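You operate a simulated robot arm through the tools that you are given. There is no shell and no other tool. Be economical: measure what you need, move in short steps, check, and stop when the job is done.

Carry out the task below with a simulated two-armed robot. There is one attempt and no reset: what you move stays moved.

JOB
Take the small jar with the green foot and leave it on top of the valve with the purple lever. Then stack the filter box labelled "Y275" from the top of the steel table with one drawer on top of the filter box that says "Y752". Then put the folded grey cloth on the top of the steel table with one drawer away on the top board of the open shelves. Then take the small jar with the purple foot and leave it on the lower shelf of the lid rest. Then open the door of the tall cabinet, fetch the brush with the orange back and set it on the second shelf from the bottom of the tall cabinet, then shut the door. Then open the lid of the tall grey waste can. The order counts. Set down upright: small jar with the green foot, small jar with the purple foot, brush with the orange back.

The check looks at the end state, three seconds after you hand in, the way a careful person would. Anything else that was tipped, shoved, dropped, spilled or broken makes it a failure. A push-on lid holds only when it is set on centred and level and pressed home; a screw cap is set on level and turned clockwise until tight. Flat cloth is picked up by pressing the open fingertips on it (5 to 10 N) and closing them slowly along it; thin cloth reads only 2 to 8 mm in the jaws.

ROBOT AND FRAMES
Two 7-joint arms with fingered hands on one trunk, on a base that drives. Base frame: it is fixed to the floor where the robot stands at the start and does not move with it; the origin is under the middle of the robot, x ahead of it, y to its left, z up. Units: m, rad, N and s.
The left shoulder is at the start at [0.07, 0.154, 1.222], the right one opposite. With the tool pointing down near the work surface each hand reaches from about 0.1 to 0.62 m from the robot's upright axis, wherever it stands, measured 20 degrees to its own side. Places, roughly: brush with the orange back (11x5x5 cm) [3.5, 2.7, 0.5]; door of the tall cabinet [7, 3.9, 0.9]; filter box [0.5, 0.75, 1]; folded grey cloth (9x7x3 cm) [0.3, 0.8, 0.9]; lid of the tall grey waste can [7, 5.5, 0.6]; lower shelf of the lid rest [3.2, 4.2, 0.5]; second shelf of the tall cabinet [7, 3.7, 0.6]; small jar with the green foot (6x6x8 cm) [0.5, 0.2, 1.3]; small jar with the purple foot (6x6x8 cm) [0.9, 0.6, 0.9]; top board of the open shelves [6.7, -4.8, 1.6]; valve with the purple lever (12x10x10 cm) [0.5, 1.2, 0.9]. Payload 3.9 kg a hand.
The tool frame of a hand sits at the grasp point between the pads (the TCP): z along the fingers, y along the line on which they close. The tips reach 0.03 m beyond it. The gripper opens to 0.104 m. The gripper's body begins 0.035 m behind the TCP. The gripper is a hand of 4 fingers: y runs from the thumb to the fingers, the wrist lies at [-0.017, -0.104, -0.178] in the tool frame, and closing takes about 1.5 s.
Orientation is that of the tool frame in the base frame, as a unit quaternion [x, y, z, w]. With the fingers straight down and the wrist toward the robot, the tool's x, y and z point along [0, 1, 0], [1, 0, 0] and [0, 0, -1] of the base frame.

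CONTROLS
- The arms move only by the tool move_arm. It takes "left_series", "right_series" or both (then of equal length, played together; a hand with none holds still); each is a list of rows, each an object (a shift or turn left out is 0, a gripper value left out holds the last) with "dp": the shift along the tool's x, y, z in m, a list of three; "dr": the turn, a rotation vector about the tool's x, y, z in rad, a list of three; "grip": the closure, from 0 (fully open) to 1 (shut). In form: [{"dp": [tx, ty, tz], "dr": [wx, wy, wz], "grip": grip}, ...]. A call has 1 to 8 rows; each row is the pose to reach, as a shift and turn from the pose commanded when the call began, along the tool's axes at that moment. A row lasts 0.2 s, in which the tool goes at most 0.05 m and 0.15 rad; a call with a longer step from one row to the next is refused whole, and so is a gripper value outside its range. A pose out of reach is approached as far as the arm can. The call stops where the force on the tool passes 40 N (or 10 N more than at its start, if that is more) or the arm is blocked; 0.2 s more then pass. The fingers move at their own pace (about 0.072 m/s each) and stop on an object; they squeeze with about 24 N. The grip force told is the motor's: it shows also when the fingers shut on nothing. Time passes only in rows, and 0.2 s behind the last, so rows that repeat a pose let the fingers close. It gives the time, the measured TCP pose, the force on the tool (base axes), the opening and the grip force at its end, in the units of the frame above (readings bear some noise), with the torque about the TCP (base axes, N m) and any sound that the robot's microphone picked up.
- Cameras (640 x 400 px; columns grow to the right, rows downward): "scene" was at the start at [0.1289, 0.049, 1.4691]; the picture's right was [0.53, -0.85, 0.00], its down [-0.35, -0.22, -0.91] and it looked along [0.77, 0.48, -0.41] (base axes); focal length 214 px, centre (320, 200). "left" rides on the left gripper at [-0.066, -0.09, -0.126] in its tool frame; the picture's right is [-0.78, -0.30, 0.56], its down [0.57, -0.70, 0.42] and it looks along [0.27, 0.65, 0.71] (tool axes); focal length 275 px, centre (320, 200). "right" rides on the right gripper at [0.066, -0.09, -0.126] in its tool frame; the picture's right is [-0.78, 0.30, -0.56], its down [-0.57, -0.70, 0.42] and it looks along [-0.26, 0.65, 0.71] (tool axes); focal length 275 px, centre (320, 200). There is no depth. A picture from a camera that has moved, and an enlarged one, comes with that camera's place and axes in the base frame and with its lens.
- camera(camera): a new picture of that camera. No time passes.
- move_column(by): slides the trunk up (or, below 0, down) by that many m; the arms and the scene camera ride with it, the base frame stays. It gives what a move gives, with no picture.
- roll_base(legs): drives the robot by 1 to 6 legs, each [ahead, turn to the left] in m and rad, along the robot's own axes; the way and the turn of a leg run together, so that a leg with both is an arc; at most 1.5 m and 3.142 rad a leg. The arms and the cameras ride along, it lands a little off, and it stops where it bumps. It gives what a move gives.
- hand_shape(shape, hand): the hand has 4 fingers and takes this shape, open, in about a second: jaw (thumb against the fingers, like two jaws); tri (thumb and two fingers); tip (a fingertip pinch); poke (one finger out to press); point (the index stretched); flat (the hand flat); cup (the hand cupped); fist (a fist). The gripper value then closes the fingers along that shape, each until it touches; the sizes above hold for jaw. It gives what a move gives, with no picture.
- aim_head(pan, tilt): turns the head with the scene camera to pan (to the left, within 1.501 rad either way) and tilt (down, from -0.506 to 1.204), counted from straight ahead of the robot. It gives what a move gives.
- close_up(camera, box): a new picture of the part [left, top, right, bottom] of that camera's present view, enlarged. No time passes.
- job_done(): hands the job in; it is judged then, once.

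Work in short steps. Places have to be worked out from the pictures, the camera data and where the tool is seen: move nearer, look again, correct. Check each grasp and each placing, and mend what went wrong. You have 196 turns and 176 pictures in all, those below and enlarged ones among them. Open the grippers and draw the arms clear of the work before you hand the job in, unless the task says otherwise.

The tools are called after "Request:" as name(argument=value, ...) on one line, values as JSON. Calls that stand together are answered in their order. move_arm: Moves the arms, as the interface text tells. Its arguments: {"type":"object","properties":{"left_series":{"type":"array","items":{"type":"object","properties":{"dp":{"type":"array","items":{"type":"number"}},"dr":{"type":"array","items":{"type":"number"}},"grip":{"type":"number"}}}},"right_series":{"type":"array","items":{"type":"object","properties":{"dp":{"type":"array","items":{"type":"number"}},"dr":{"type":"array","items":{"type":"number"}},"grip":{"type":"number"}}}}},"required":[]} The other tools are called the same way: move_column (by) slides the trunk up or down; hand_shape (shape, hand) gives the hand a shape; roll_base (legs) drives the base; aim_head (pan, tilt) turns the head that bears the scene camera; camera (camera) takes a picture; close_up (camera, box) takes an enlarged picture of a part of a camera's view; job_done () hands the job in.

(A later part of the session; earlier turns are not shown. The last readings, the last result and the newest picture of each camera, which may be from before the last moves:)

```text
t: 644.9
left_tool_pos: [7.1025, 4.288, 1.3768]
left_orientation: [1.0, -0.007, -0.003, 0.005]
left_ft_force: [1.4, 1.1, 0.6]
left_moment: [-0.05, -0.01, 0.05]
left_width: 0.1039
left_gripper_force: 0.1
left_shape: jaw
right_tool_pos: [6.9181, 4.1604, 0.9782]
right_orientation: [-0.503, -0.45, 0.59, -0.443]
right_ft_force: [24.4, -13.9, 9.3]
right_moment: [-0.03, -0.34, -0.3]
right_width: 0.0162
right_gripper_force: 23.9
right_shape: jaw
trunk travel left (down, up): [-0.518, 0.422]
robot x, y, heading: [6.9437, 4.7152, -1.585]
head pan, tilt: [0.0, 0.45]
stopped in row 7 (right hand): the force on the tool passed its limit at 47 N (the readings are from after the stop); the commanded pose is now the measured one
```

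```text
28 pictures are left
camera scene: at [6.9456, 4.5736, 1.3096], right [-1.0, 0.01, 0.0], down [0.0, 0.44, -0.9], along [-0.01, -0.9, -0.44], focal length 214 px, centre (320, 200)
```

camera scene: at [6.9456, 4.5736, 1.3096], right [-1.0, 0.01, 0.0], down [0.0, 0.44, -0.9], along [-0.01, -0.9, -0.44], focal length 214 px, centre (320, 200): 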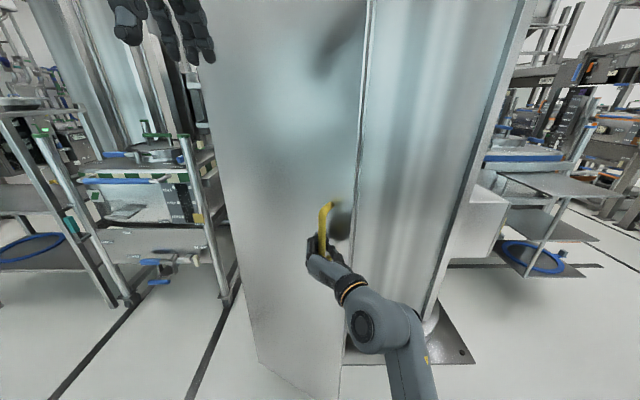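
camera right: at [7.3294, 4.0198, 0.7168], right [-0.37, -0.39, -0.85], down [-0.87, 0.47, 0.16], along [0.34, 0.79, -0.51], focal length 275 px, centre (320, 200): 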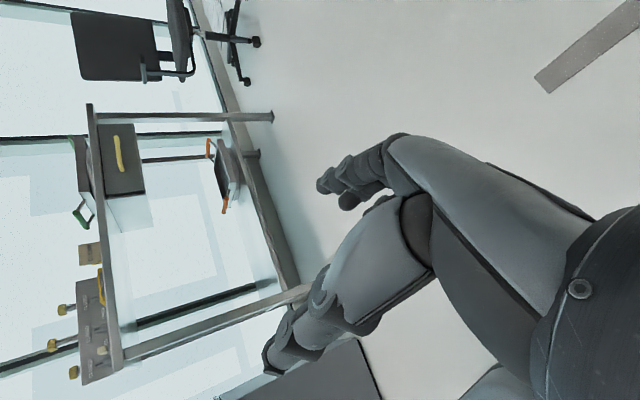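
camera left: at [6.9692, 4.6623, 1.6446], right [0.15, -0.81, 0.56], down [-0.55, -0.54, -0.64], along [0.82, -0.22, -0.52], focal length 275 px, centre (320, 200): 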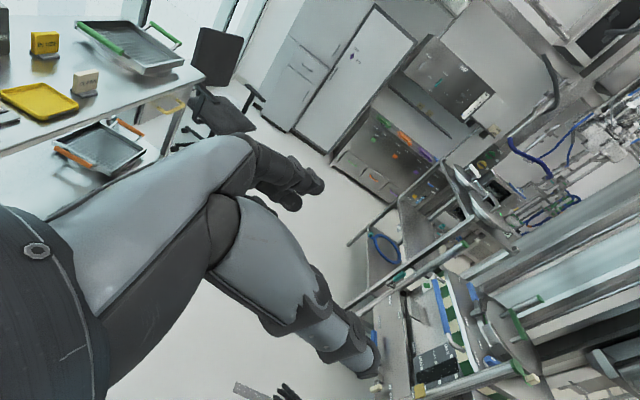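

The door is swinging open. From the path the radius is about 0.35 m, so I continue along that arc.

Request:
move_arm(right_series=[{"dp": [-0.005, 0.0175, -0.0393], "dr": [0.07, 0, 0]}, {"dp": [-0.0104, 0.0405, -0.0776], "dr": [0.15, 0, 0]}, {"dp": [-0.016, 0.0685, -0.1125], "dr": [0.22, 0, 0]}, {"dp": [-0.0215, 0.1008, -0.1436], "dr": [0.3, 0, 0]}, {"dp": [-0.027, 0.1367, -0.1701], "dr": [0.37, 0, 0]}])

Request:
camera(camera="scene")

```text
t: 645.2
left_tool_pos: [7.1057, 4.2864, 1.3777]
left_orientation: [1.0, -0.007, -0.006, 0.006]
left_ft_force: [0.2, -0.1, 0.8]
left_moment: [-0.04, 0.02, 0.0]
left_width: 0.1037
left_gripper_force: 0.0
left_shape: jaw
right_tool_pos: [6.9201, 4.1652, 0.9784]
right_orientation: [-0.49, -0.447, 0.609, -0.435]
right_ft_force: [23.3, -15.5, 2.7]
right_moment: [-0.02, -0.26, -0.31]
right_width: 0.0163
right_gripper_force: 23.9
right_shape: jaw
trunk travel left (down, up): [-0.518, 0.422]
robot x, y, heading: [6.9459, 4.7106, -1.582]
head pan, tilt: [0.0, 0.45]
stopped in row 1 (right hand): the force on the tool passed its limit at 58 N (the readings are from after the stop); the commanded pose is now the measured one
```

```text
27 pictures are left
camera scene: at [6.9475, 4.5714, 1.3093], right [-1.0, 0.01, 0.0], down [0.0, 0.44, -0.9], along [-0.01, -0.9, -0.44], focal length 214 px, centre (320, 200)
```

scene: 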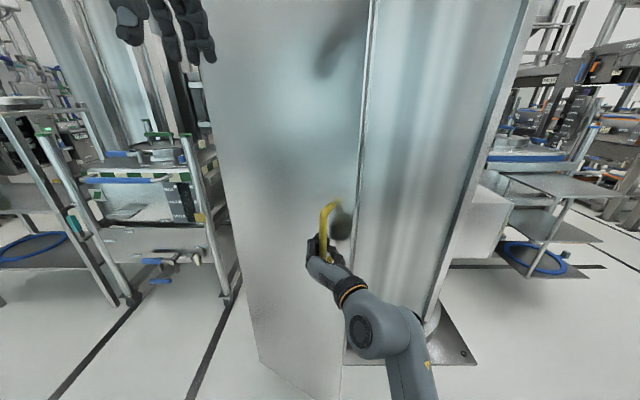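

The force is purely toward the hinge, so my hand was too far out. I relieve that first and continue with a slightly smaller radius.

Request:
move_arm(right_series=[{"dp": [-0.001, 0.011, 0.004]}, {"dp": [-0.0068, 0.0234, -0.0328], "dr": [0.05, 0, 0]}, {"dp": [-0.0136, 0.0451, -0.0675], "dr": [0.1, 0, 0]}, {"dp": [-0.0205, 0.0708, -0.0991], "dr": [0.16, 0, 0]}, {"dp": [-0.0275, 0.1001, -0.1275], "dr": [0.22, 0, 0]}, {"dp": [-0.0344, 0.1326, -0.1522], "dr": [0.28, 0, 0]}, {"dp": [-0.04, 0.162, -0.1695], "dr": [0.33, 0, 0]}])

```text
t: 645.7
left_tool_pos: [7.1035, 4.2866, 1.3768]
left_orientation: [1.0, -0.008, -0.006, 0.007]
left_ft_force: [0.2, 0.9, 0.6]
left_moment: [-0.06, 0.02, -0.01]
left_width: 0.1039
left_gripper_force: 0.1
left_shape: jaw
right_tool_pos: [6.9259, 4.1696, 0.9667]
right_orientation: [-0.448, -0.459, 0.647, -0.412]
right_ft_force: [14.9, -8.3, -3.1]
right_moment: [-0.07, -0.17, -0.15]
right_width: 0.016
right_gripper_force: 23.9
right_shape: jaw
right hand out of reach, approached as far as the arm can: row 2
trunk travel left (down, up): [-0.518, 0.422]
robot x, y, heading: [6.9441, 4.714, -1.579]
head pan, tilt: [0.0, 0.45]
stopped in row 2 (right hand): the force on the tool passed its limit at 46 N (the readings are from after the stop); the commanded pose is now the measured one
```

The arm itself is at its reach limit, but the base can carry on: a small backward arc while turning left follows the door's path.

Request:
roll_base(legs=[[-0.06, 0.15], [-0.05, 0.15]])

Request:
camera(camera="scene")

```text
t: 647.3
left_tool_pos: [7.1962, 4.4373, 1.3769]
left_orientation: [0.992, 0.122, -0.004, 0.007]
left_ft_force: [0.8, 0.4, 0.6]
left_moment: [0.01, 0.06, -0.03]
left_width: 0.104
left_gripper_force: 0.1
left_shape: jaw
right_tool_pos: [7.0573, 4.2759, 0.9636]
right_orientation: [-0.387, -0.512, 0.589, -0.492]
right_ft_force: [5.7, -8.8, 0.4]
right_moment: [0.01, -0.11, -0.11]
right_width: 0.0158
right_gripper_force: 24.2
right_shape: jaw
trunk travel left (down, up): [-0.518, 0.422]
robot x, y, heading: [6.9309, 4.8122, -1.319]
head pan, tilt: [0.0, 0.45]
stopped in leg 2: the force on the tool passed its limit at 51 N (the readings are from after the stop); the commanded pose is now the measured one
```

```text
26 pictures are left
camera scene: at [6.9718, 4.6709, 1.3092], right [-0.97, -0.25, 0.0], down [-0.11, 0.42, -0.9], along [0.22, -0.87, -0.44], focal length 214 px, centre (320, 200)
```

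scene: 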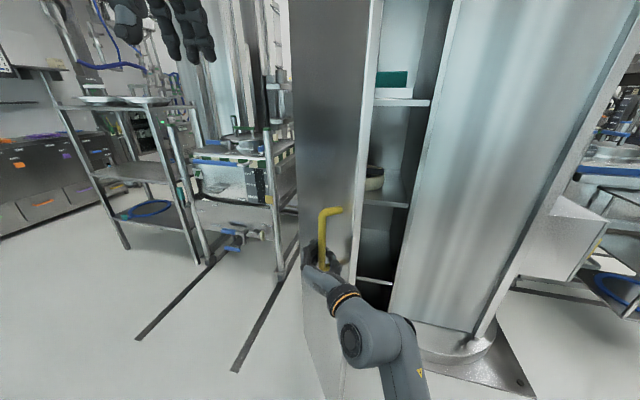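

The door is open about 65°, and I see the shelves inside. I continue by turning further left.

Request:
roll_base(legs=[[0, 0.12], [0, 0.12], [0.03, 0.12]])

Request:
camera(camera="scene")

```text
t: 649.5
left_tool_pos: [7.3191, 4.5285, 1.3788]
left_orientation: [0.955, 0.297, 0.001, 0.008]
left_ft_force: [0.4, -0.5, 0.3]
left_moment: [0.01, 0.02, -0.05]
left_width: 0.104
left_gripper_force: 0.2
left_shape: jaw
right_tool_pos: [7.2474, 4.3285, 0.9671]
right_orientation: [0.29, 0.57, -0.492, 0.59]
right_ft_force: [-7.8, 5.8, -7.1]
right_moment: [0.36, -0.5, -2.92]
right_width: 0.0217
right_gripper_force: 24.4
right_shape: jaw
trunk travel left (down, up): [-0.518, 0.422]
robot x, y, heading: [6.9483, 4.7857, -0.963]
head pan, tilt: [0.0, 0.45]
```

```text
25 pictures are left
camera scene: at [7.0284, 4.6689, 1.3097], right [-0.82, -0.57, 0.0], down [-0.25, 0.36, -0.9], along [0.51, -0.74, -0.43], focal length 214 px, centre (320, 200)
```

scene: 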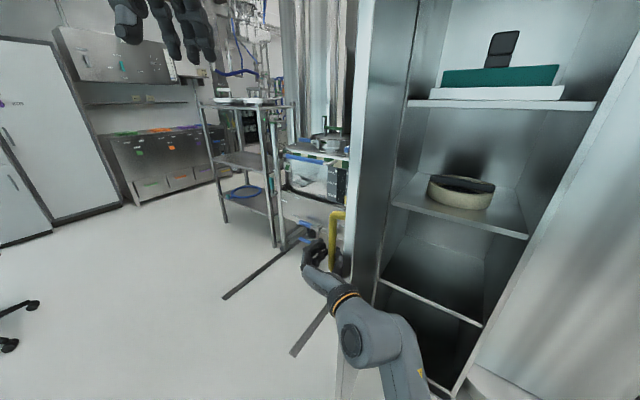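

The door stands open past 90°. The empty board at z ≈ 0.56 is the second from the bottom. I release the handle and withdraw the hand.

Request:
move_arm(right_series=[{"grip": 0.5}, {"grip": 0}, {"grip": 0}, {"grip": 0}, {"grip": 0}, {"dp": [0, 0, -0.04], "grip": 0}, {"dp": [0, 0, -0.08], "grip": 0}, {"dp": [0, 0, -0.12], "grip": 0}])

Request:
roll_base(legs=[[0, -0.6]])

Request:
aim_head(pan=0.2, tilt=0.55)

Request:
camera(camera="scene")

```text
t: 651.5
left_tool_pos: [7.3206, 4.5264, 1.3782]
left_orientation: [0.955, 0.296, -0.001, 0.009]
left_ft_force: [0.3, 0.8, -0.5]
left_moment: [0.0, -0.01, -0.03]
left_width: 0.104
left_gripper_force: 0.1
left_shape: jaw
right_tool_pos: [7.2006, 4.4602, 0.9191]
right_orientation: [0.231, 0.592, -0.499, 0.589]
right_ft_force: [-0.5, -0.2, 0.5]
right_moment: [0.0, -0.03, -0.01]
right_width: 0.1036
right_gripper_force: 0.1
right_shape: jaw
trunk travel left (down, up): [-0.518, 0.422]
robot x, y, heading: [6.9444, 4.7862, -0.961]
head pan, tilt: [0.0, 0.45]
stopped in row 8 (right hand): the arm was blocked; the commanded pose is now the measured one
```

```text
t: 653.5
left_tool_pos: [7.1085, 4.3619, 1.3779]
left_orientation: [1.0, -0.001, -0.001, 0.008]
left_ft_force: [-1.3, 0.7, 0.1]
left_moment: [0.01, 0.01, 0.02]
left_width: 0.1039
left_gripper_force: 0.0
left_shape: jaw
right_tool_pos: [6.9718, 4.3745, 0.9187]
right_orientation: [-0.397, -0.496, 0.652, -0.414]
right_ft_force: [0.0, -0.1, -0.2]
right_moment: [0.02, -0.01, 0.01]
right_width: 0.1038
right_gripper_force: 0.0
right_shape: jaw
trunk travel left (down, up): [-0.518, 0.422]
robot x, y, heading: [6.9496, 4.7864, -1.568]
head pan, tilt: [0.0, 0.45]
```

```text
t: 654.2
left_tool_pos: [7.1076, 4.3603, 1.3785]
left_orientation: [1.0, -0.001, -0.003, 0.008]
left_ft_force: [-0.2, -0.6, -0.5]
left_moment: [-0.01, 0.01, -0.02]
left_width: 0.1038
left_gripper_force: 0.1
left_shape: jaw
right_tool_pos: [6.9717, 4.3744, 0.9187]
right_orientation: [-0.396, -0.496, 0.652, -0.414]
right_ft_force: [0.4, -0.2, 0.0]
right_moment: [-0.02, 0.0, 0.01]
right_width: 0.104
right_gripper_force: 0.1
right_shape: jaw
trunk travel left (down, up): [-0.518, 0.422]
robot x, y, heading: [6.9489, 4.7903, -1.568]
head pan, tilt: [0.201, 0.55]
```

```text
24 pictures are left
camera scene: at [6.9665, 4.6473, 1.3007], right [-0.98, -0.2, 0.0], down [-0.11, 0.51, -0.85], along [0.17, -0.84, -0.52], focal length 214 px, centre (320, 200)
```

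scene: 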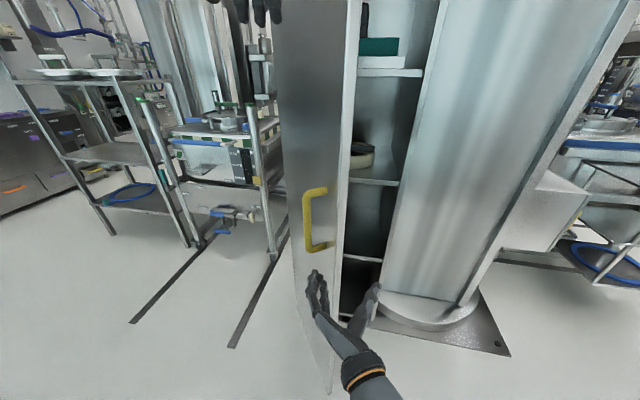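

My left hand brushed the door back to about 65° while turning. I pull the left hand back, close the right hand, put it behind the door's inner side and sweep left to push it fully open.

Request:
move_arm(right_series=[{"grip": 1}, {"grip": 1}, {"grip": 1}, {"dp": [0.007, -0.002, 0.03], "grip": 1}, {"dp": [0.014, -0.004, 0.06], "grip": 1}, {"dp": [0.021, -0.006, 0.09], "grip": 1}, {"dp": [0.028, -0.008, 0.12], "grip": 1}], left_series=[{"dp": [0.01, -0.035, -0.01]}, {"dp": [0.02, -0.07, -0.02]}, {"dp": [0.03, -0.105, -0.03]}, {"dp": [0.04, -0.14, -0.04]}, {"dp": [0.05, -0.175, -0.05]}, {"dp": [0.06, -0.21, -0.06]}, {"dp": [0.07, -0.22, -0.06]}])

Request:
roll_base(legs=[[0, 0.35], [0, 0.35]])

Request:
camera(camera="scene")

```text
t: 655.6
left_tool_pos: [7.1652, 4.5597, 1.4312]
left_orientation: [1.0, -0.001, -0.001, 0.008]
left_ft_force: [-1.0, 0.2, 0.6]
left_moment: [0.02, 0.02, -0.01]
left_width: 0.1036
left_gripper_force: 0.1
left_shape: jaw
left hand out of reach, approached as far as the arm can: row 6
right_tool_pos: [6.9555, 4.3172, 0.8738]
right_orientation: [-0.337, -0.547, 0.657, -0.394]
right_ft_force: [-0.3, -0.2, 0.7]
right_moment: [0.01, 0.01, 0.01]
right_width: 0.0
right_gripper_force: 24.0
right_shape: jaw
trunk travel left (down, up): [-0.518, 0.422]
robot x, y, heading: [6.9483, 4.7866, -1.57]
head pan, tilt: [0.201, 0.55]
stopped in row 6 (right hand): the arm was blocked; the commanded pose is now the measured one
```

```text
t: 656.6
left_tool_pos: [7.1831, 4.5808, 1.4317]
left_orientation: [0.999, 0.042, -0.001, 0.008]
left_ft_force: [0.1, 0.9, 0.2]
left_moment: [0.01, 0.0, 0.0]
left_width: 0.1041
left_gripper_force: 0.2
left_shape: jaw
right_tool_pos: [6.991, 4.3214, 0.8726]
right_orientation: [-0.315, -0.561, 0.641, -0.419]
right_ft_force: [-12.1, 19.3, 0.8]
right_moment: [-0.12, -0.08, -0.15]
right_width: 0.0001
right_gripper_force: 24.3
right_shape: jaw
trunk travel left (down, up): [-0.518, 0.422]
robot x, y, heading: [6.9488, 4.7892, -1.497]
head pan, tilt: [0.201, 0.55]
stopped in leg 1: the force on the tool passed its limit at 54 N (the readings are from after the stop); the commanded pose is now the measured one
```

```text
23 pictures are left
camera scene: at [6.975, 4.6531, 1.3011], right [-0.96, -0.27, 0.0], down [-0.14, 0.5, -0.85], along [0.23, -0.82, -0.52], focal length 214 px, centre (320, 200)
```

scene: 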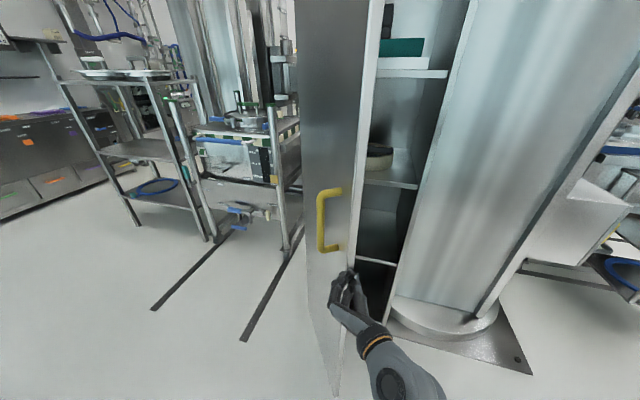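

The fingertips are pressing on the door's edge. I step the hand to the right of the edge and forward, then turn.

Request:
move_arm(right_series=[{"dp": [0.014, -0.036, -0.022]}, {"dp": [0.0287, -0.072, -0.0446]}, {"dp": [0.03, -0.08, 0.0]}, {"dp": [0.032, -0.087, 0.045]}, {"dp": [0.033, -0.092, 0.085]}, {"dp": [0.033, -0.092, 0.0976]}])

Request:
roll_base(legs=[[0, 0.3], [0, 0.35]])

Request:
camera(camera="scene")

```text
t: 658.0
left_tool_pos: [7.1857, 4.5771, 1.4315]
left_orientation: [0.999, 0.042, -0.002, 0.006]
left_ft_force: [0.1, -0.4, -0.5]
left_moment: [-0.01, 0.02, 0.04]
left_width: 0.1041
left_gripper_force: 0.1
left_shape: jaw
right_tool_pos: [6.9014, 4.218, 0.9005]
right_orientation: [-0.315, -0.562, 0.64, -0.418]
right_ft_force: [0.0, -0.1, -0.3]
right_moment: [0.0, 0.0, -0.04]
right_width: 0.0
right_gripper_force: 23.7
right_shape: jaw
trunk travel left (down, up): [-0.518, 0.422]
robot x, y, heading: [6.9497, 4.7858, -1.494]
head pan, tilt: [0.201, 0.55]
```

```text
t: 660.4
left_tool_pos: [7.2624, 4.76, 1.4304]
left_orientation: [0.935, 0.354, 0.0, 0.006]
left_ft_force: [-0.3, -0.3, 0.6]
left_moment: [0.01, -0.02, 0.02]
left_width: 0.1038
left_gripper_force: 0.1
left_shape: jaw
right_tool_pos: [7.2493, 4.3029, 0.9011]
right_orientation: [0.123, 0.633, -0.476, 0.598]
right_ft_force: [-0.2, -0.8, 0.9]
right_moment: [0.02, 0.01, 0.01]
right_width: 0.0
right_gripper_force: 23.9
right_shape: jaw
trunk travel left (down, up): [-0.518, 0.422]
robot x, y, heading: [6.9492, 4.7851, -0.849]
head pan, tilt: [0.201, 0.55]
```

```text
22 pictures are left
camera scene: at [7.0523, 4.6932, 1.3006], right [-0.61, -0.8, 0.0], down [-0.42, 0.32, -0.85], along [0.68, -0.52, -0.52], focal length 214 px, centre (320, 200)
```

scene: 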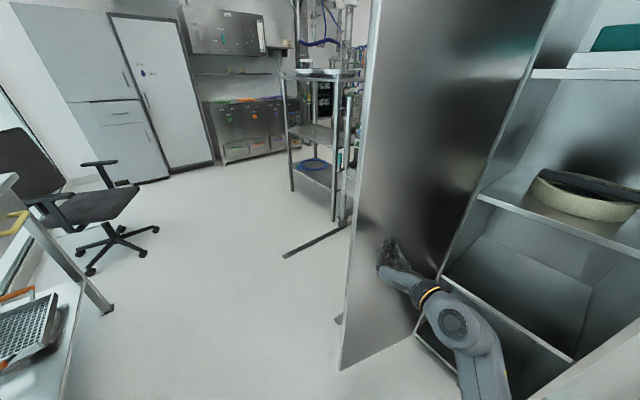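

The door is wide open. I withdraw the hand, and drive back along the corridor toward the brush shelf.

Request:
move_arm(right_series=[{"dp": [0, 0, -0.03]}, {"dp": [0, 0, -0.06]}, {"dp": [0, 0, -0.09]}, {"dp": [0, 0, -0.1]}])

Request:
roll_base(legs=[[0, -1.763], [0.41, 0], [0, -0.35], [1.118, 0], [0, 0.361], [1.22, 0]])

```text
t: 661.4
left_tool_pos: [7.2624, 4.76, 1.4299]
left_orientation: [0.935, 0.355, 0.0, 0.007]
left_ft_force: [0.5, 0.6, 0.0]
left_moment: [0.01, -0.03, -0.03]
left_width: 0.1038
left_gripper_force: 0.0
left_shape: jaw
right_tool_pos: [7.1846, 4.3787, 0.8853]
right_orientation: [0.122, 0.633, -0.477, 0.598]
right_ft_force: [0.6, 0.2, -0.8]
right_moment: [-0.01, 0.0, 0.0]
right_width: 0.0
right_gripper_force: 24.1
right_shape: jaw
trunk travel left (down, up): [-0.518, 0.422]
robot x, y, heading: [6.9511, 4.7868, -0.853]
head pan, tilt: [0.201, 0.55]
```

```text
t: 681.3
left_tool_pos: [4.4367, 3.391, 1.4319]
left_orientation: [0.882, -0.47, -0.005, 0.004]
left_ft_force: [0.2, -0.3, -0.5]
left_moment: [-0.01, -0.01, -0.02]
left_width: 0.1037
left_gripper_force: 0.0
left_shape: jaw
right_tool_pos: [4.07, 3.519, 0.8837]
right_orientation: [-0.557, -0.325, 0.763, -0.035]
right_ft_force: [0.2, 0.0, -0.6]
right_moment: [0.0, 0.0, 0.0]
right_width: 0.0
right_gripper_force: 23.6
right_shape: jaw
trunk travel left (down, up): [-0.518, 0.422]
robot x, y, heading: [4.5023, 3.7022, -2.558]
head pan, tilt: [0.201, 0.55]
```

I drive the last metre to the brush shelf, face it, and lower the trunk.

Request:
roll_base(legs=[[0, 0.843], [1.08, 0], [0, -1.427]])

Request:
move_column(by=-0.38)

Request:
aim_head(pan=-0.1, tilt=0.4)

Request:
camera(camera="scene")

```text
t: 692.7
left_tool_pos: [4.1128, 2.412, 1.4301]
left_orientation: [-0.698, 0.716, 0.005, -0.004]
left_ft_force: [0.4, -0.5, 0.5]
left_moment: [0.03, 0.0, 0.0]
left_width: 0.1039
left_gripper_force: 0.0
left_shape: jaw
right_tool_pos: [3.8873, 2.7282, 0.8856]
right_orientation: [-0.629, -0.141, 0.738, 0.198]
right_ft_force: [0.2, -0.1, -0.5]
right_moment: [-0.03, 0.0, 0.01]
right_width: 0.0
right_gripper_force: 23.6
right_shape: jaw
trunk travel left (down, up): [-0.518, 0.422]
robot x, y, heading: [4.3446, 2.6239, 3.108]
head pan, tilt: [0.201, 0.55]
```

```text
t: 696.3
left_tool_pos: [4.1124, 2.4127, 1.05]
left_orientation: [-0.697, 0.717, 0.006, -0.003]
left_ft_force: [0.0, -0.7, 1.2]
left_moment: [-0.02, 0.01, 0.02]
left_width: 0.104
left_gripper_force: 0.1
left_shape: jaw
right_tool_pos: [3.8867, 2.7283, 0.5055]
right_orientation: [-0.629, -0.14, 0.739, 0.197]
right_ft_force: [-0.1, 0.0, -0.1]
right_moment: [0.02, 0.01, -0.01]
right_width: 0.0
right_gripper_force: 23.8
right_shape: jaw
trunk travel left (down, up): [-0.138, 0.802]
robot x, y, heading: [4.3454, 2.6202, 3.111]
head pan, tilt: [0.201, 0.55]
```

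```text
t: 697.1
left_tool_pos: [4.1127, 2.4113, 1.0497]
left_orientation: [-0.698, 0.716, 0.007, -0.004]
left_ft_force: [-0.2, -0.5, -0.4]
left_moment: [0.01, 0.03, -0.01]
left_width: 0.1038
left_gripper_force: 0.1
left_shape: jaw
right_tool_pos: [3.8872, 2.7289, 0.5051]
right_orientation: [-0.63, -0.14, 0.738, 0.198]
right_ft_force: [0.2, -0.4, 1.0]
right_moment: [0.03, -0.01, 0.0]
right_width: 0.0
right_gripper_force: 24.0
right_shape: jaw
trunk travel left (down, up): [-0.138, 0.802]
robot x, y, heading: [4.3501, 2.6252, 3.108]
head pan, tilt: [-0.099, 0.4]
```

```text
21 pictures are left
camera scene: at [4.2047, 2.6379, 0.9343], right [0.13, 0.99, 0.0], down [0.39, -0.05, -0.92], along [-0.91, 0.12, -0.39], focal length 214 px, centre (320, 200)
```

scene: 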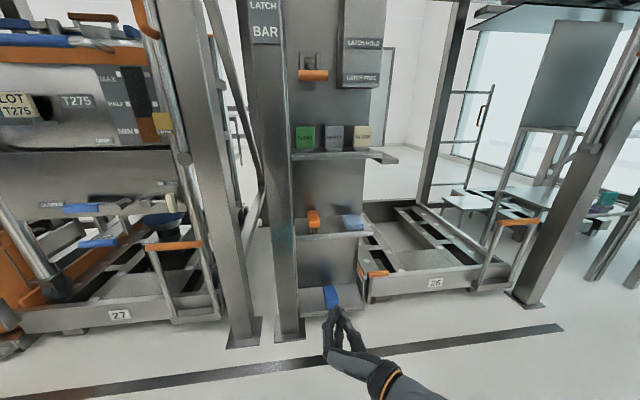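

I zoom in on the brush shelf.

Request:
close_up(camera="scene", box=[270, 140, 410, 320])

```text
2.22 times, centred on (340, 230) of scene
camera zoom: at [4.2047, 2.6379, 0.9343], right [0.13, 0.99, 0.0], down [0.39, -0.05, -0.92], along [-0.91, 0.12, -0.39], focal length 477 px, centre (276, 133)
```

zoom: 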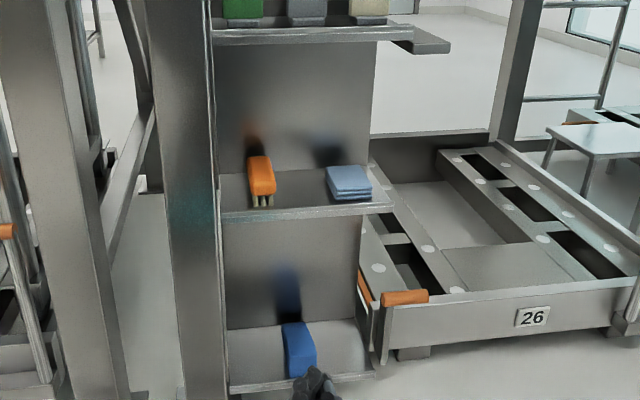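

The orange-backed brush lies lengthwise into the shelf at y ≈ 2.712. I open the hand, square it up pointing west, and bring it in front of the brush.

Request:
move_arm(right_series=[{"dp": [0.0, 0.0, 0.0], "dr": [-0.02, 0.038, 0.12], "grip": 0}, {"dp": [0.0, 0.0, 0.0], "dr": [-0.041, 0.077, 0.242], "grip": 0}, {"dp": [0.0, 0.01, 0.03], "dr": [-0.062, 0.115, 0.363], "grip": 0}, {"dp": [0.005, 0.015, 0.075], "dr": [-0.083, 0.154, 0.484], "grip": 0}, {"dp": [0.008, 0.022, 0.12], "dr": [-0.083, 0.154, 0.484], "grip": 0}, {"dp": [0.011, 0.03, 0.165], "dr": [-0.083, 0.154, 0.484], "grip": 0}, {"dp": [0.013, 0.036, 0.21], "dr": [-0.083, 0.154, 0.484], "grip": 0}, {"dp": [0.0156, 0.0415, 0.25], "dr": [-0.083, 0.154, 0.484], "grip": 0}])

Request:
close_up(camera="scene", box=[270, 160, 400, 290])

```text
t: 698.9
left_tool_pos: [4.1128, 2.4113, 1.0518]
left_orientation: [-0.699, 0.715, 0.005, -0.003]
left_ft_force: [0.1, 0.8, -0.4]
left_moment: [0.03, 0.01, -0.01]
left_width: 0.104
left_gripper_force: 0.1
left_shape: jaw
right_tool_pos: [3.6317, 2.7101, 0.5161]
right_orientation: [-0.707, 0.0, 0.707, 0.0]
right_ft_force: [0.1, 0.6, 0.0]
right_moment: [-0.04, 0.0, 0.03]
right_width: 0.1036
right_gripper_force: 0.0
right_shape: jaw
trunk travel left (down, up): [-0.138, 0.802]
robot x, y, heading: [4.3479, 2.6227, 3.112]
head pan, tilt: [-0.099, 0.4]
```

```text
3.08 times, centred on (335, 225) of scene
camera zoom: at [4.2045, 2.6378, 0.9343], right [0.13, 0.99, 0.0], down [0.39, -0.05, -0.92], along [-0.91, 0.12, -0.39], focal length 660 px, centre (274, 123)
```

zoom: 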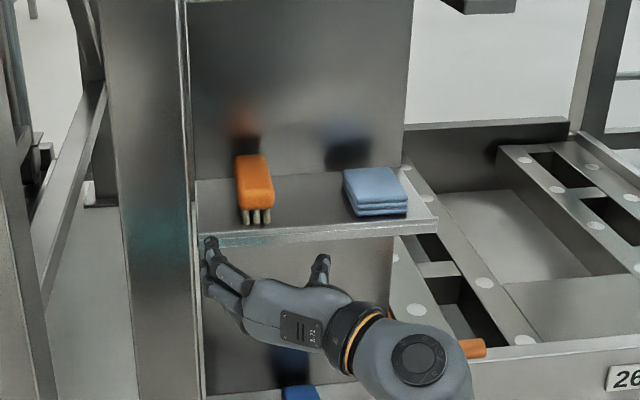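

The hand is square and lined up. I raise it 1.5 cm to clear the shelf edge and move in around the brush.

Request:
move_arm(right_series=[{"dp": [-0.015, -0.003, 0.02]}, {"dp": [-0.015, -0.003, 0.06]}, {"dp": [-0.015, -0.003, 0.1]}, {"dp": [-0.015, -0.003, 0.14]}, {"dp": [-0.015, -0.003, 0.165]}, {"dp": [-0.015, -0.003, 0.177]}, {"dp": [-0.015, -0.003, 0.177]}])

Request:
close_up(camera="scene", box=[270, 160, 400, 290])

```text
t: 700.5
left_tool_pos: [4.1135, 2.4137, 1.0506]
left_orientation: [-0.698, 0.716, 0.005, -0.004]
left_ft_force: [0.4, 0.1, -0.2]
left_moment: [0.0, -0.01, 0.01]
left_width: 0.1042
left_gripper_force: 0.1
left_shape: jaw
right_tool_pos: [3.4696, 2.6992, 0.5448]
right_orientation: [0.708, -0.003, -0.706, -0.001]
right_ft_force: [7.3, 21.2, -1.6]
right_moment: [-0.09, 0.13, 0.99]
right_width: 0.1034
right_gripper_force: 0.2
right_shape: jaw
right hand out of reach, approached as far as the arm can: row 5, 6, 7
trunk travel left (down, up): [-0.138, 0.802]
robot x, y, heading: [4.3445, 2.6274, 3.106]
head pan, tilt: [-0.099, 0.4]
```

```text
3.08 times, centred on (335, 225) of scene
camera zoom: at [4.205, 2.6402, 0.9344], right [0.13, 0.99, 0.0], down [0.39, -0.05, -0.92], along [-0.91, 0.12, -0.39], focal length 660 px, centre (274, 123)
```

zoom: 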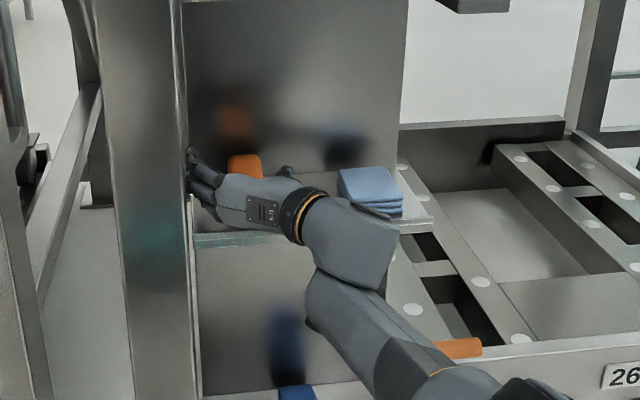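

The fingers touch the post on the left, and the brush is between the jaws. I close them; that also frees the fingers from the post.

Request:
move_arm(right_series=[{"dp": [0, -0.004, 0], "grip": 0.2}, {"dp": [0, -0.008, 0], "grip": 0.35}, {"dp": [0, -0.01, 0], "grip": 0.5}, {"dp": [0, -0.01, 0], "grip": 0.7}, {"dp": [0, -0.01, 0], "grip": 1}, {"dp": [0, -0.01, 0], "grip": 1}, {"dp": [0, -0.01, 0], "grip": 1}])

Request:
close_up(camera="scene", box=[270, 160, 400, 290])

```text
t: 702.1
left_tool_pos: [4.1122, 2.4111, 1.0512]
left_orientation: [-0.698, 0.716, 0.006, -0.003]
left_ft_force: [0.0, 0.3, -0.1]
left_moment: [-0.03, 0.04, -0.03]
left_width: 0.1039
left_gripper_force: 0.1
left_shape: jaw
right_tool_pos: [3.47, 2.7038, 0.5469]
right_orientation: [-0.706, -0.001, 0.708, -0.001]
right_ft_force: [-0.6, -0.4, 1.9]
right_moment: [-0.08, -0.02, 0.0]
right_width: 0.0244
right_gripper_force: 24.2
right_shape: jaw
trunk travel left (down, up): [-0.138, 0.802]
robot x, y, heading: [4.3462, 2.6248, 3.112]
head pan, tilt: [-0.099, 0.4]
```

```text
3.08 times, centred on (335, 225) of scene
camera zoom: at [4.2047, 2.638, 0.9344], right [0.13, 0.99, 0.0], down [0.39, -0.05, -0.92], along [-0.91, 0.12, -0.39], focal length 660 px, centre (274, 123)
```

zoom: 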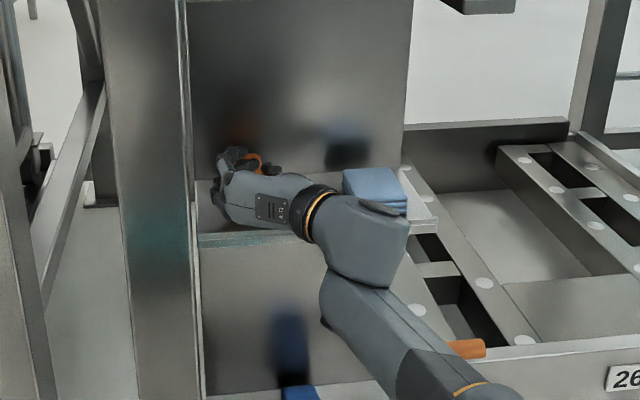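

Gripping something at 24 mm. I lift slightly and check that the brush comes along.

Request:
move_arm(right_series=[{"dp": [-0.01, 0, 0]}, {"dp": [-0.025, 0, 0]}, {"dp": [-0.04, 0, 0]}, {"dp": [-0.04, 0, -0.03]}, {"dp": [-0.04, 0, -0.07]}, {"dp": [-0.04, 0, -0.11]}])

Request:
close_up(camera="scene", box=[260, 140, 420, 300])

```text
t: 703.5
left_tool_pos: [4.1131, 2.4122, 1.0504]
left_orientation: [-0.698, 0.716, 0.006, -0.005]
left_ft_force: [-0.4, -0.4, 0.2]
left_moment: [-0.02, -0.01, 0.01]
left_width: 0.104
left_gripper_force: 0.1
left_shape: jaw
right_tool_pos: [3.5817, 2.7061, 0.5862]
right_orientation: [-0.707, 0.0, 0.707, -0.001]
right_ft_force: [1.2, -0.4, -0.6]
right_moment: [0.01, -0.01, -0.03]
right_width: 0.0243
right_gripper_force: 23.8
right_shape: jaw
trunk travel left (down, up): [-0.138, 0.802]
robot x, y, heading: [4.3449, 2.6261, 3.114]
head pan, tilt: [-0.099, 0.4]
```

```text
2.50 times, centred on (340, 220) of scene
camera zoom: at [4.2047, 2.6382, 0.9344], right [0.13, 0.99, 0.0], down [0.39, -0.05, -0.92], along [-0.91, 0.12, -0.39], focal length 536 px, centre (270, 150)
```

zoom: 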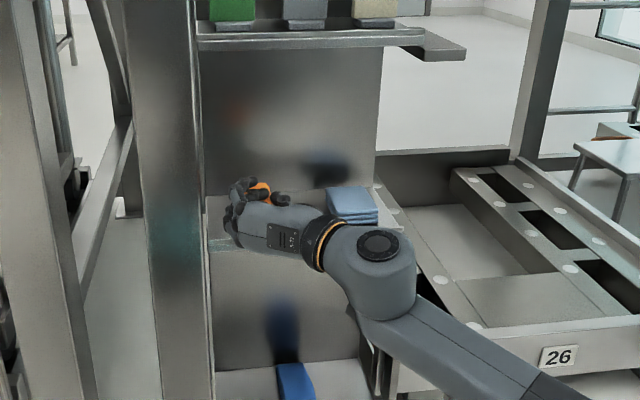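

The brush is in hand. I draw it in, raise the trunk, and travel to the cabinet in reverse so the hand trails behind and needn't sweep past the open door.

Request:
move_arm(right_series=[{"dp": [0, 0, -0.04]}, {"dp": [0, 0, -0.08]}, {"dp": [0, 0, -0.12]}, {"dp": [-0.01, 0, -0.15]}])

Request:
move_column(by=0.36)

Request:
roll_base(legs=[[0, 1.51], [-1.1, 0], [0, -0.917], [-1.23, 0], [0, -0.373], [-1.13, 0]])

```text
t: 704.5
left_tool_pos: [4.1128, 2.4117, 1.0513]
left_orientation: [-0.698, 0.716, 0.007, -0.004]
left_ft_force: [-0.2, 0.4, 0.5]
left_moment: [-0.03, -0.02, -0.03]
left_width: 0.1041
left_gripper_force: 0.0
left_shape: jaw
right_tool_pos: [3.7319, 2.7075, 0.5972]
right_orientation: [-0.706, -0.001, 0.708, -0.001]
right_ft_force: [0.2, -0.1, -0.8]
right_moment: [0.04, -0.09, -0.05]
right_width: 0.0244
right_gripper_force: 24.1
right_shape: jaw
trunk travel left (down, up): [-0.138, 0.802]
robot x, y, heading: [4.3443, 2.6227, 3.112]
head pan, tilt: [-0.099, 0.4]
```

```text
t: 708.0
left_tool_pos: [4.1124, 2.4118, 1.4103]
left_orientation: [-0.698, 0.717, 0.006, -0.004]
left_ft_force: [-0.5, -0.2, -0.4]
left_moment: [0.04, -0.01, -0.03]
left_width: 0.1039
left_gripper_force: 0.1
left_shape: jaw
right_tool_pos: [3.7307, 2.7065, 0.9583]
right_orientation: [-0.706, -0.001, 0.708, -0.001]
right_ft_force: [-0.9, 0.5, -0.8]
right_moment: [0.01, -0.06, -0.01]
right_width: 0.0242
right_gripper_force: 24.1
right_shape: jaw
trunk travel left (down, up): [-0.498, 0.442]
robot x, y, heading: [4.3391, 2.6259, 3.113]
head pan, tilt: [-0.099, 0.4]
```

```text
t: 726.0
left_tool_pos: [5.4214, 4.0859, 1.408]
left_orientation: [0.868, -0.496, -0.007, 0.004]
left_ft_force: [-0.1, -0.3, 0.4]
left_moment: [-0.04, 0.01, 0.0]
left_width: 0.1041
left_gripper_force: 0.1
left_shape: jaw
right_tool_pos: [4.9448, 4.129, 0.9639]
right_orientation: [-0.676, -0.196, 0.681, -0.204]
right_ft_force: [0.3, -0.8, 0.0]
right_moment: [0.0, -0.05, -0.01]
right_width: 0.0245
right_gripper_force: 24.0
right_shape: jaw
trunk travel left (down, up): [-0.498, 0.442]
robot x, y, heading: [5.5022, 4.3975, -2.589]
head pan, tilt: [-0.099, 0.4]
stopped in leg 5: the robot was blocked; the commanded pose is now the measured one
```

The elbow is near the table corner on the right. I first back further along the present heading, then turn.

Request:
roll_base(legs=[[-0.22, 0], [0, -0.4], [-0.95, 0]])

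```text
t: 726.9
left_tool_pos: [5.4365, 4.095, 1.4098]
left_orientation: [0.867, -0.497, -0.006, 0.002]
left_ft_force: [1.6, 0.5, 0.0]
left_moment: [-0.02, 0.03, 0.01]
left_width: 0.1041
left_gripper_force: 0.0
left_shape: jaw
right_tool_pos: [4.9616, 4.1398, 0.9673]
right_orientation: [-0.674, -0.194, 0.683, -0.205]
right_ft_force: [-0.5, -0.3, -0.1]
right_moment: [0.07, -0.02, -0.01]
right_width: 0.0244
right_gripper_force: 24.1
right_shape: jaw
trunk travel left (down, up): [-0.498, 0.442]
robot x, y, heading: [5.5245, 4.4027, -2.559]
head pan, tilt: [-0.099, 0.4]
stopped in leg 1: the robot was blocked; the commanded pose is now the measured one
```

The low right elbow catches the table. I raise the trunk to lift it over, then continue.

Request:
move_column(by=0.3)

Request:
roll_base(legs=[[0.05, 0], [0, -0.38], [-1.15, 0]])

```text
t: 729.9
left_tool_pos: [5.4374, 4.1034, 1.7113]
left_orientation: [0.868, -0.497, -0.005, 0.004]
left_ft_force: [-0.7, 0.2, -0.4]
left_moment: [-0.02, 0.01, 0.02]
left_width: 0.1042
left_gripper_force: 0.1
left_shape: jaw
right_tool_pos: [4.9612, 4.1468, 1.2675]
right_orientation: [-0.674, -0.191, 0.683, -0.205]
right_ft_force: [0.4, 0.1, 0.1]
right_moment: [0.01, -0.02, 0.01]
right_width: 0.0242
right_gripper_force: 23.9
right_shape: jaw
trunk travel left (down, up): [-0.798, 0.142]
robot x, y, heading: [5.5231, 4.4043, -2.563]
head pan, tilt: [-0.099, 0.4]
```

```text
t: 737.5
left_tool_pos: [6.4271, 4.3516, 1.7108]
left_orientation: [0.754, -0.656, -0.005, 0.004]
left_ft_force: [-0.4, -0.6, 0.4]
left_moment: [0.03, -0.03, 0.01]
left_width: 0.1041
left_gripper_force: 0.1
left_shape: jaw
right_tool_pos: [6.0019, 4.572, 1.2671]
right_orientation: [-0.699, -0.057, 0.71, -0.068]
right_ft_force: [-0.2, 0.8, -0.6]
right_moment: [-0.02, 0.0, -0.01]
right_width: 0.0244
right_gripper_force: 24.4
right_shape: jaw
trunk travel left (down, up): [-0.798, 0.142]
robot x, y, heading: [6.6241, 4.6024, -2.955]
head pan, tilt: [-0.099, 0.4]
```

I'm at the corridor by the cabinet. I back to the front of the door opening, turn to face it and lower the trunk.

Request:
roll_base(legs=[[0, 0.31], [-0.4, 0], [0, 1.07]])

Request:
move_column(by=-0.4)

Request:
move_column(by=-0.17)

Request:
aim_head(pan=0, tilt=0.4)

Request:
camera(camera="scene")

```text
t: 743.6
left_tool_pos: [7.1739, 4.5435, 1.7101]
left_orientation: [0.999, -0.036, -0.001, 0.007]
left_ft_force: [0.5, -0.4, 0.2]
left_moment: [0.01, 0.01, 0.03]
left_width: 0.1041
left_gripper_force: 0.1
left_shape: jaw
right_tool_pos: [6.8695, 4.1755, 1.2666]
right_orientation: [-0.507, -0.484, 0.51, -0.499]
right_ft_force: [0.6, 0.5, -0.6]
right_moment: [0.03, -0.03, -0.02]
right_width: 0.0243
right_gripper_force: 23.9
right_shape: jaw
trunk travel left (down, up): [-0.798, 0.142]
robot x, y, heading: [6.9757, 4.7885, -1.598]
head pan, tilt: [-0.099, 0.4]
```

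```text
t: 747.5
left_tool_pos: [7.1752, 4.5431, 1.3121]
left_orientation: [0.999, -0.035, -0.002, 0.006]
left_ft_force: [-0.3, 0.0, 0.0]
left_moment: [0.03, 0.02, 0.01]
left_width: 0.104
left_gripper_force: 0.1
left_shape: jaw
right_tool_pos: [6.8702, 4.1755, 0.8674]
right_orientation: [-0.507, -0.483, 0.509, -0.5]
right_ft_force: [-0.6, -0.1, -0.1]
right_moment: [0.01, -0.02, -0.01]
right_width: 0.0245
right_gripper_force: 24.1
right_shape: jaw
trunk travel left (down, up): [-0.398, 0.542]
robot x, y, heading: [6.9751, 4.7835, -1.596]
head pan, tilt: [-0.099, 0.4]
```

```text
t: 749.4
left_tool_pos: [7.1736, 4.5428, 1.1413]
left_orientation: [0.999, -0.037, -0.001, 0.007]
left_ft_force: [0.1, 0.5, -0.2]
left_moment: [-0.01, 0.01, 0.02]
left_width: 0.1037
left_gripper_force: 0.1
left_shape: jaw
right_tool_pos: [6.8699, 4.1753, 0.6983]
right_orientation: [-0.507, -0.484, 0.509, -0.5]
right_ft_force: [0.8, 0.6, -1.4]
right_moment: [0.02, 0.02, 0.01]
right_width: 0.0241
right_gripper_force: 23.7
right_shape: jaw
trunk travel left (down, up): [-0.228, 0.712]
robot x, y, heading: [6.9737, 4.7873, -1.599]
head pan, tilt: [-0.099, 0.4]
```

```text
t: 750.0
left_tool_pos: [7.1747, 4.5426, 1.141]
left_orientation: [0.999, -0.036, -0.002, 0.007]
left_ft_force: [0.2, -0.1, 0.0]
left_moment: [-0.02, -0.03, -0.02]
left_width: 0.1039
left_gripper_force: 0.2
left_shape: jaw
right_tool_pos: [6.8689, 4.1759, 0.6975]
right_orientation: [-0.507, -0.483, 0.51, -0.499]
right_ft_force: [0.8, -0.3, -0.3]
right_moment: [0.05, 0.02, -0.03]
right_width: 0.024
right_gripper_force: 24.2
right_shape: jaw
trunk travel left (down, up): [-0.228, 0.712]
robot x, y, heading: [6.9747, 4.7862, -1.602]
head pan, tilt: [0.0, 0.4]
```

```text
15 pictures are left
camera scene: at [6.9698, 4.6433, 1.0243], right [-1.0, 0.03, 0.0], down [0.01, 0.39, -0.92], along [-0.03, -0.92, -0.39], focal length 214 px, centre (320, 200)
```

scene: 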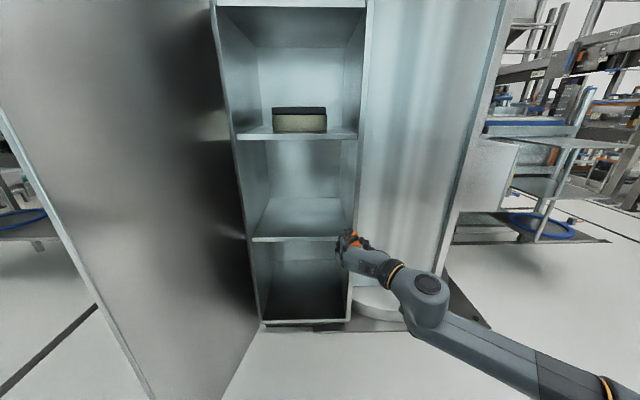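

The shelf is in clear view: second board edge at z 0.562, opening from x 6.86 to 7.21. I centre the hand and roll forward 12 cm, keeping the brush above the board.

Request:
move_arm(right_series=[{"dp": [0, 0.035, 0]}, {"dp": [0, 0.07, 0]}, {"dp": [0, 0.105, 0]}, {"dp": [0, 0.13, 0]}, {"dp": [0, 0.13, 0]}])

Request:
roll_base(legs=[[0.13, 0]])

Request:
close_up(camera="scene", box=[200, 120, 440, 340])

```text
t: 751.2
left_tool_pos: [7.1747, 4.543, 1.1414]
left_orientation: [0.999, -0.037, -0.001, 0.007]
left_ft_force: [-0.9, 0.5, 0.5]
left_moment: [0.03, -0.03, -0.01]
left_width: 0.1043
left_gripper_force: 0.0
left_shape: jaw
right_tool_pos: [6.9973, 4.1725, 0.6993]
right_orientation: [-0.507, -0.484, 0.509, -0.5]
right_ft_force: [0.0, 0.7, -0.6]
right_moment: [0.01, -0.01, -0.02]
right_width: 0.0243
right_gripper_force: 24.1
right_shape: jaw
trunk travel left (down, up): [-0.228, 0.712]
robot x, y, heading: [6.9744, 4.7875, -1.593]
head pan, tilt: [0.0, 0.4]
```

```text
t: 752.5
left_tool_pos: [7.1701, 4.4123, 1.1385]
left_orientation: [0.999, -0.036, -0.002, 0.007]
left_ft_force: [0.3, 0.6, 0.4]
left_moment: [0.05, 0.04, -0.01]
left_width: 0.1043
left_gripper_force: 0.0
left_shape: jaw
right_tool_pos: [6.9957, 4.0429, 0.6979]
right_orientation: [-0.508, -0.484, 0.509, -0.498]
right_ft_force: [-0.1, -0.4, -1.4]
right_moment: [0.01, 0.01, -0.05]
right_width: 0.0239
right_gripper_force: 24.0
right_shape: jaw
trunk travel left (down, up): [-0.228, 0.712]
robot x, y, heading: [6.9725, 4.6549, -1.59]
head pan, tilt: [0.0, 0.4]
```

```text
1.82 times, centred on (320, 230) of scene
camera zoom: at [6.9665, 4.5126, 1.0242], right [-1.0, 0.03, 0.0], down [0.01, 0.39, -0.92], along [-0.02, -0.92, -0.39], focal length 390 px, centre (320, 146)
```

zoom: 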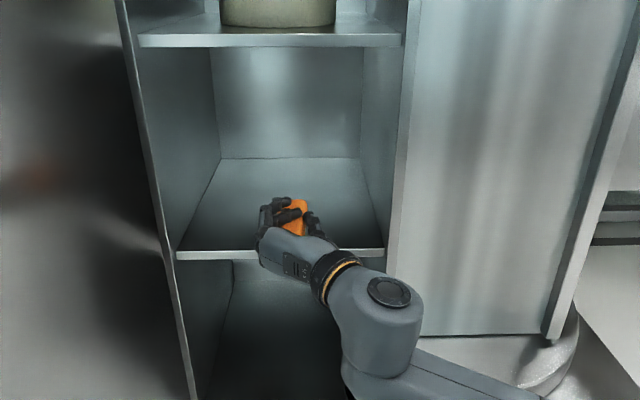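

I advance the brush 18 cm over the board and lower it gently until it touches.

Request:
move_arm(right_series=[{"dp": [0, 0, 0.04]}, {"dp": [0, 0, 0.08]}, {"dp": [0, 0, 0.12]}, {"dp": [0, 0, 0.16]}, {"dp": [0, 0, 0.18]}, {"dp": [0.02, 0, 0.18]}, {"dp": [0.04, 0, 0.18]}, {"dp": [0.05, 0, 0.18]}])

Request:
move_arm(right_series=[{"dp": [0.006, 0, 0]}, {"dp": [0.012, 0, 0]}, {"dp": [0.018, 0, 0]}, {"dp": [0.024, 0, 0]}, {"dp": [0.03, 0, 0]}, {"dp": [0.035, 0, 0]}])

Request:
close_up(camera="scene", box=[220, 140, 420, 320])

```text
t: 754.3
left_tool_pos: [7.1708, 4.4139, 1.1402]
left_orientation: [0.999, -0.037, -0.002, 0.006]
left_ft_force: [0.2, 0.1, -0.7]
left_moment: [-0.01, -0.01, -0.01]
left_width: 0.1039
left_gripper_force: 0.0
left_shape: jaw
right_tool_pos: [6.9891, 3.8618, 0.6531]
right_orientation: [-0.507, -0.484, 0.509, -0.499]
right_ft_force: [0.2, -0.8, -0.8]
right_moment: [0.02, 0.02, -0.01]
right_width: 0.0243
right_gripper_force: 23.8
right_shape: jaw
trunk travel left (down, up): [-0.228, 0.712]
robot x, y, heading: [6.9687, 4.6534, -1.594]
head pan, tilt: [0.0, 0.4]
```

```text
t: 755.7
left_tool_pos: [7.1716, 4.4135, 1.1387]
left_orientation: [0.999, -0.036, -0.001, 0.006]
left_ft_force: [-0.9, 1.0, 0.7]
left_moment: [0.0, 0.01, -0.05]
left_width: 0.1039
left_gripper_force: 0.0
left_shape: jaw
right_tool_pos: [6.9897, 3.861, 0.6174]
right_orientation: [-0.507, -0.484, 0.509, -0.5]
right_ft_force: [0.3, 0.1, -0.7]
right_moment: [0.01, -0.03, 0.0]
right_width: 0.0241
right_gripper_force: 24.5
right_shape: jaw
trunk travel left (down, up): [-0.228, 0.712]
robot x, y, heading: [6.973, 4.6602, -1.599]
head pan, tilt: [0.0, 0.4]
```

```text
2.22 times, centred on (320, 230) of scene
camera zoom: at [6.9666, 4.5135, 1.0243], right [-1.0, 0.03, 0.0], down [0.01, 0.39, -0.92], along [-0.02, -0.92, -0.39], focal length 477 px, centre (320, 133)
```

zoom: 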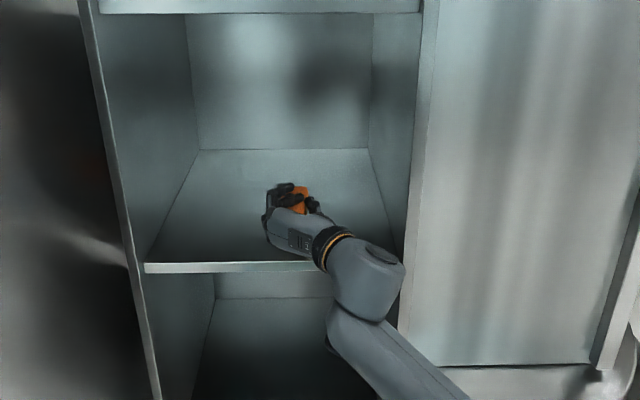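

No contact yet. I continue down in small steps.

Request:
move_arm(right_series=[{"dp": [0.004, 0, 0]}, {"dp": [0.008, 0, 0]}, {"dp": [0.012, 0, 0]}, {"dp": [0.016, 0, 0]}])

```text
t: 756.7
left_tool_pos: [7.1712, 4.414, 1.1408]
left_orientation: [0.999, -0.037, -0.001, 0.006]
left_ft_force: [-1.2, -0.6, -0.1]
left_moment: [0.0, 0.01, 0.02]
left_width: 0.104
left_gripper_force: 0.1
left_shape: jaw
right_tool_pos: [6.9886, 3.8598, 0.602]
right_orientation: [-0.507, -0.484, 0.509, -0.5]
right_ft_force: [0.1, 0.8, -1.1]
right_moment: [0.03, 0.04, 0.01]
right_width: 0.0241
right_gripper_force: 24.5
right_shape: jaw
trunk travel left (down, up): [-0.228, 0.712]
robot x, y, heading: [6.9705, 4.6586, -1.596]
head pan, tilt: [0.0, 0.4]
```

Request:
move_arm(right_series=[{"dp": [0.004, 0, 0]}, {"dp": [0.008, 0, 0]}, {"dp": [0.012, 0, 0]}, {"dp": [0.016, 0, 0]}, {"dp": [0.02, 0, 0]}])

Request:
close_up(camera="scene", box=[270, 180, 390, 290])

```text
t: 758.1
left_tool_pos: [7.1716, 4.4146, 1.1412]
left_orientation: [0.999, -0.037, -0.002, 0.008]
left_ft_force: [-0.5, -0.1, 0.0]
left_moment: [0.05, 0.01, -0.04]
left_width: 0.104
left_gripper_force: 0.0
left_shape: jaw
right_tool_pos: [6.9924, 3.8595, 0.5958]
right_orientation: [-0.502, -0.478, 0.511, -0.508]
right_ft_force: [-1.3, 2.1, 13.8]
right_moment: [0.27, -0.27, 0.06]
right_width: 0.024
right_gripper_force: 24.2
right_shape: jaw
trunk travel left (down, up): [-0.228, 0.712]
robot x, y, heading: [6.9706, 4.657, -1.599]
head pan, tilt: [0.0, 0.4]
stopped in row 5 (right hand): the force on the tool passed its limit at 40 N (the readings are from after the stop); the commanded pose is now the measured one
```

```text
3.64 times, centred on (330, 235) of scene
camera zoom: at [6.9663, 4.5148, 1.0242], right [-1.0, 0.03, 0.0], down [0.01, 0.39, -0.92], along [-0.03, -0.92, -0.39], focal length 780 px, centre (284, 73)
```

zoom: 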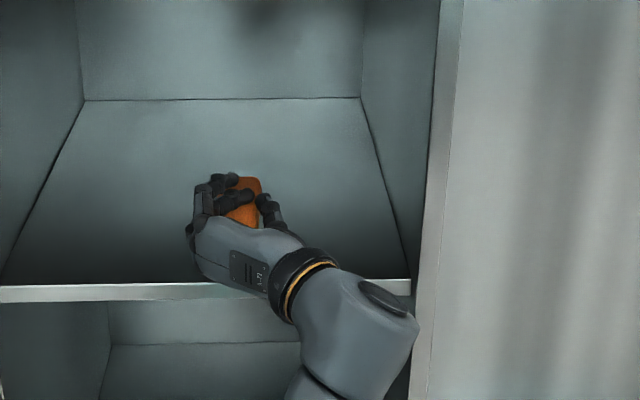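

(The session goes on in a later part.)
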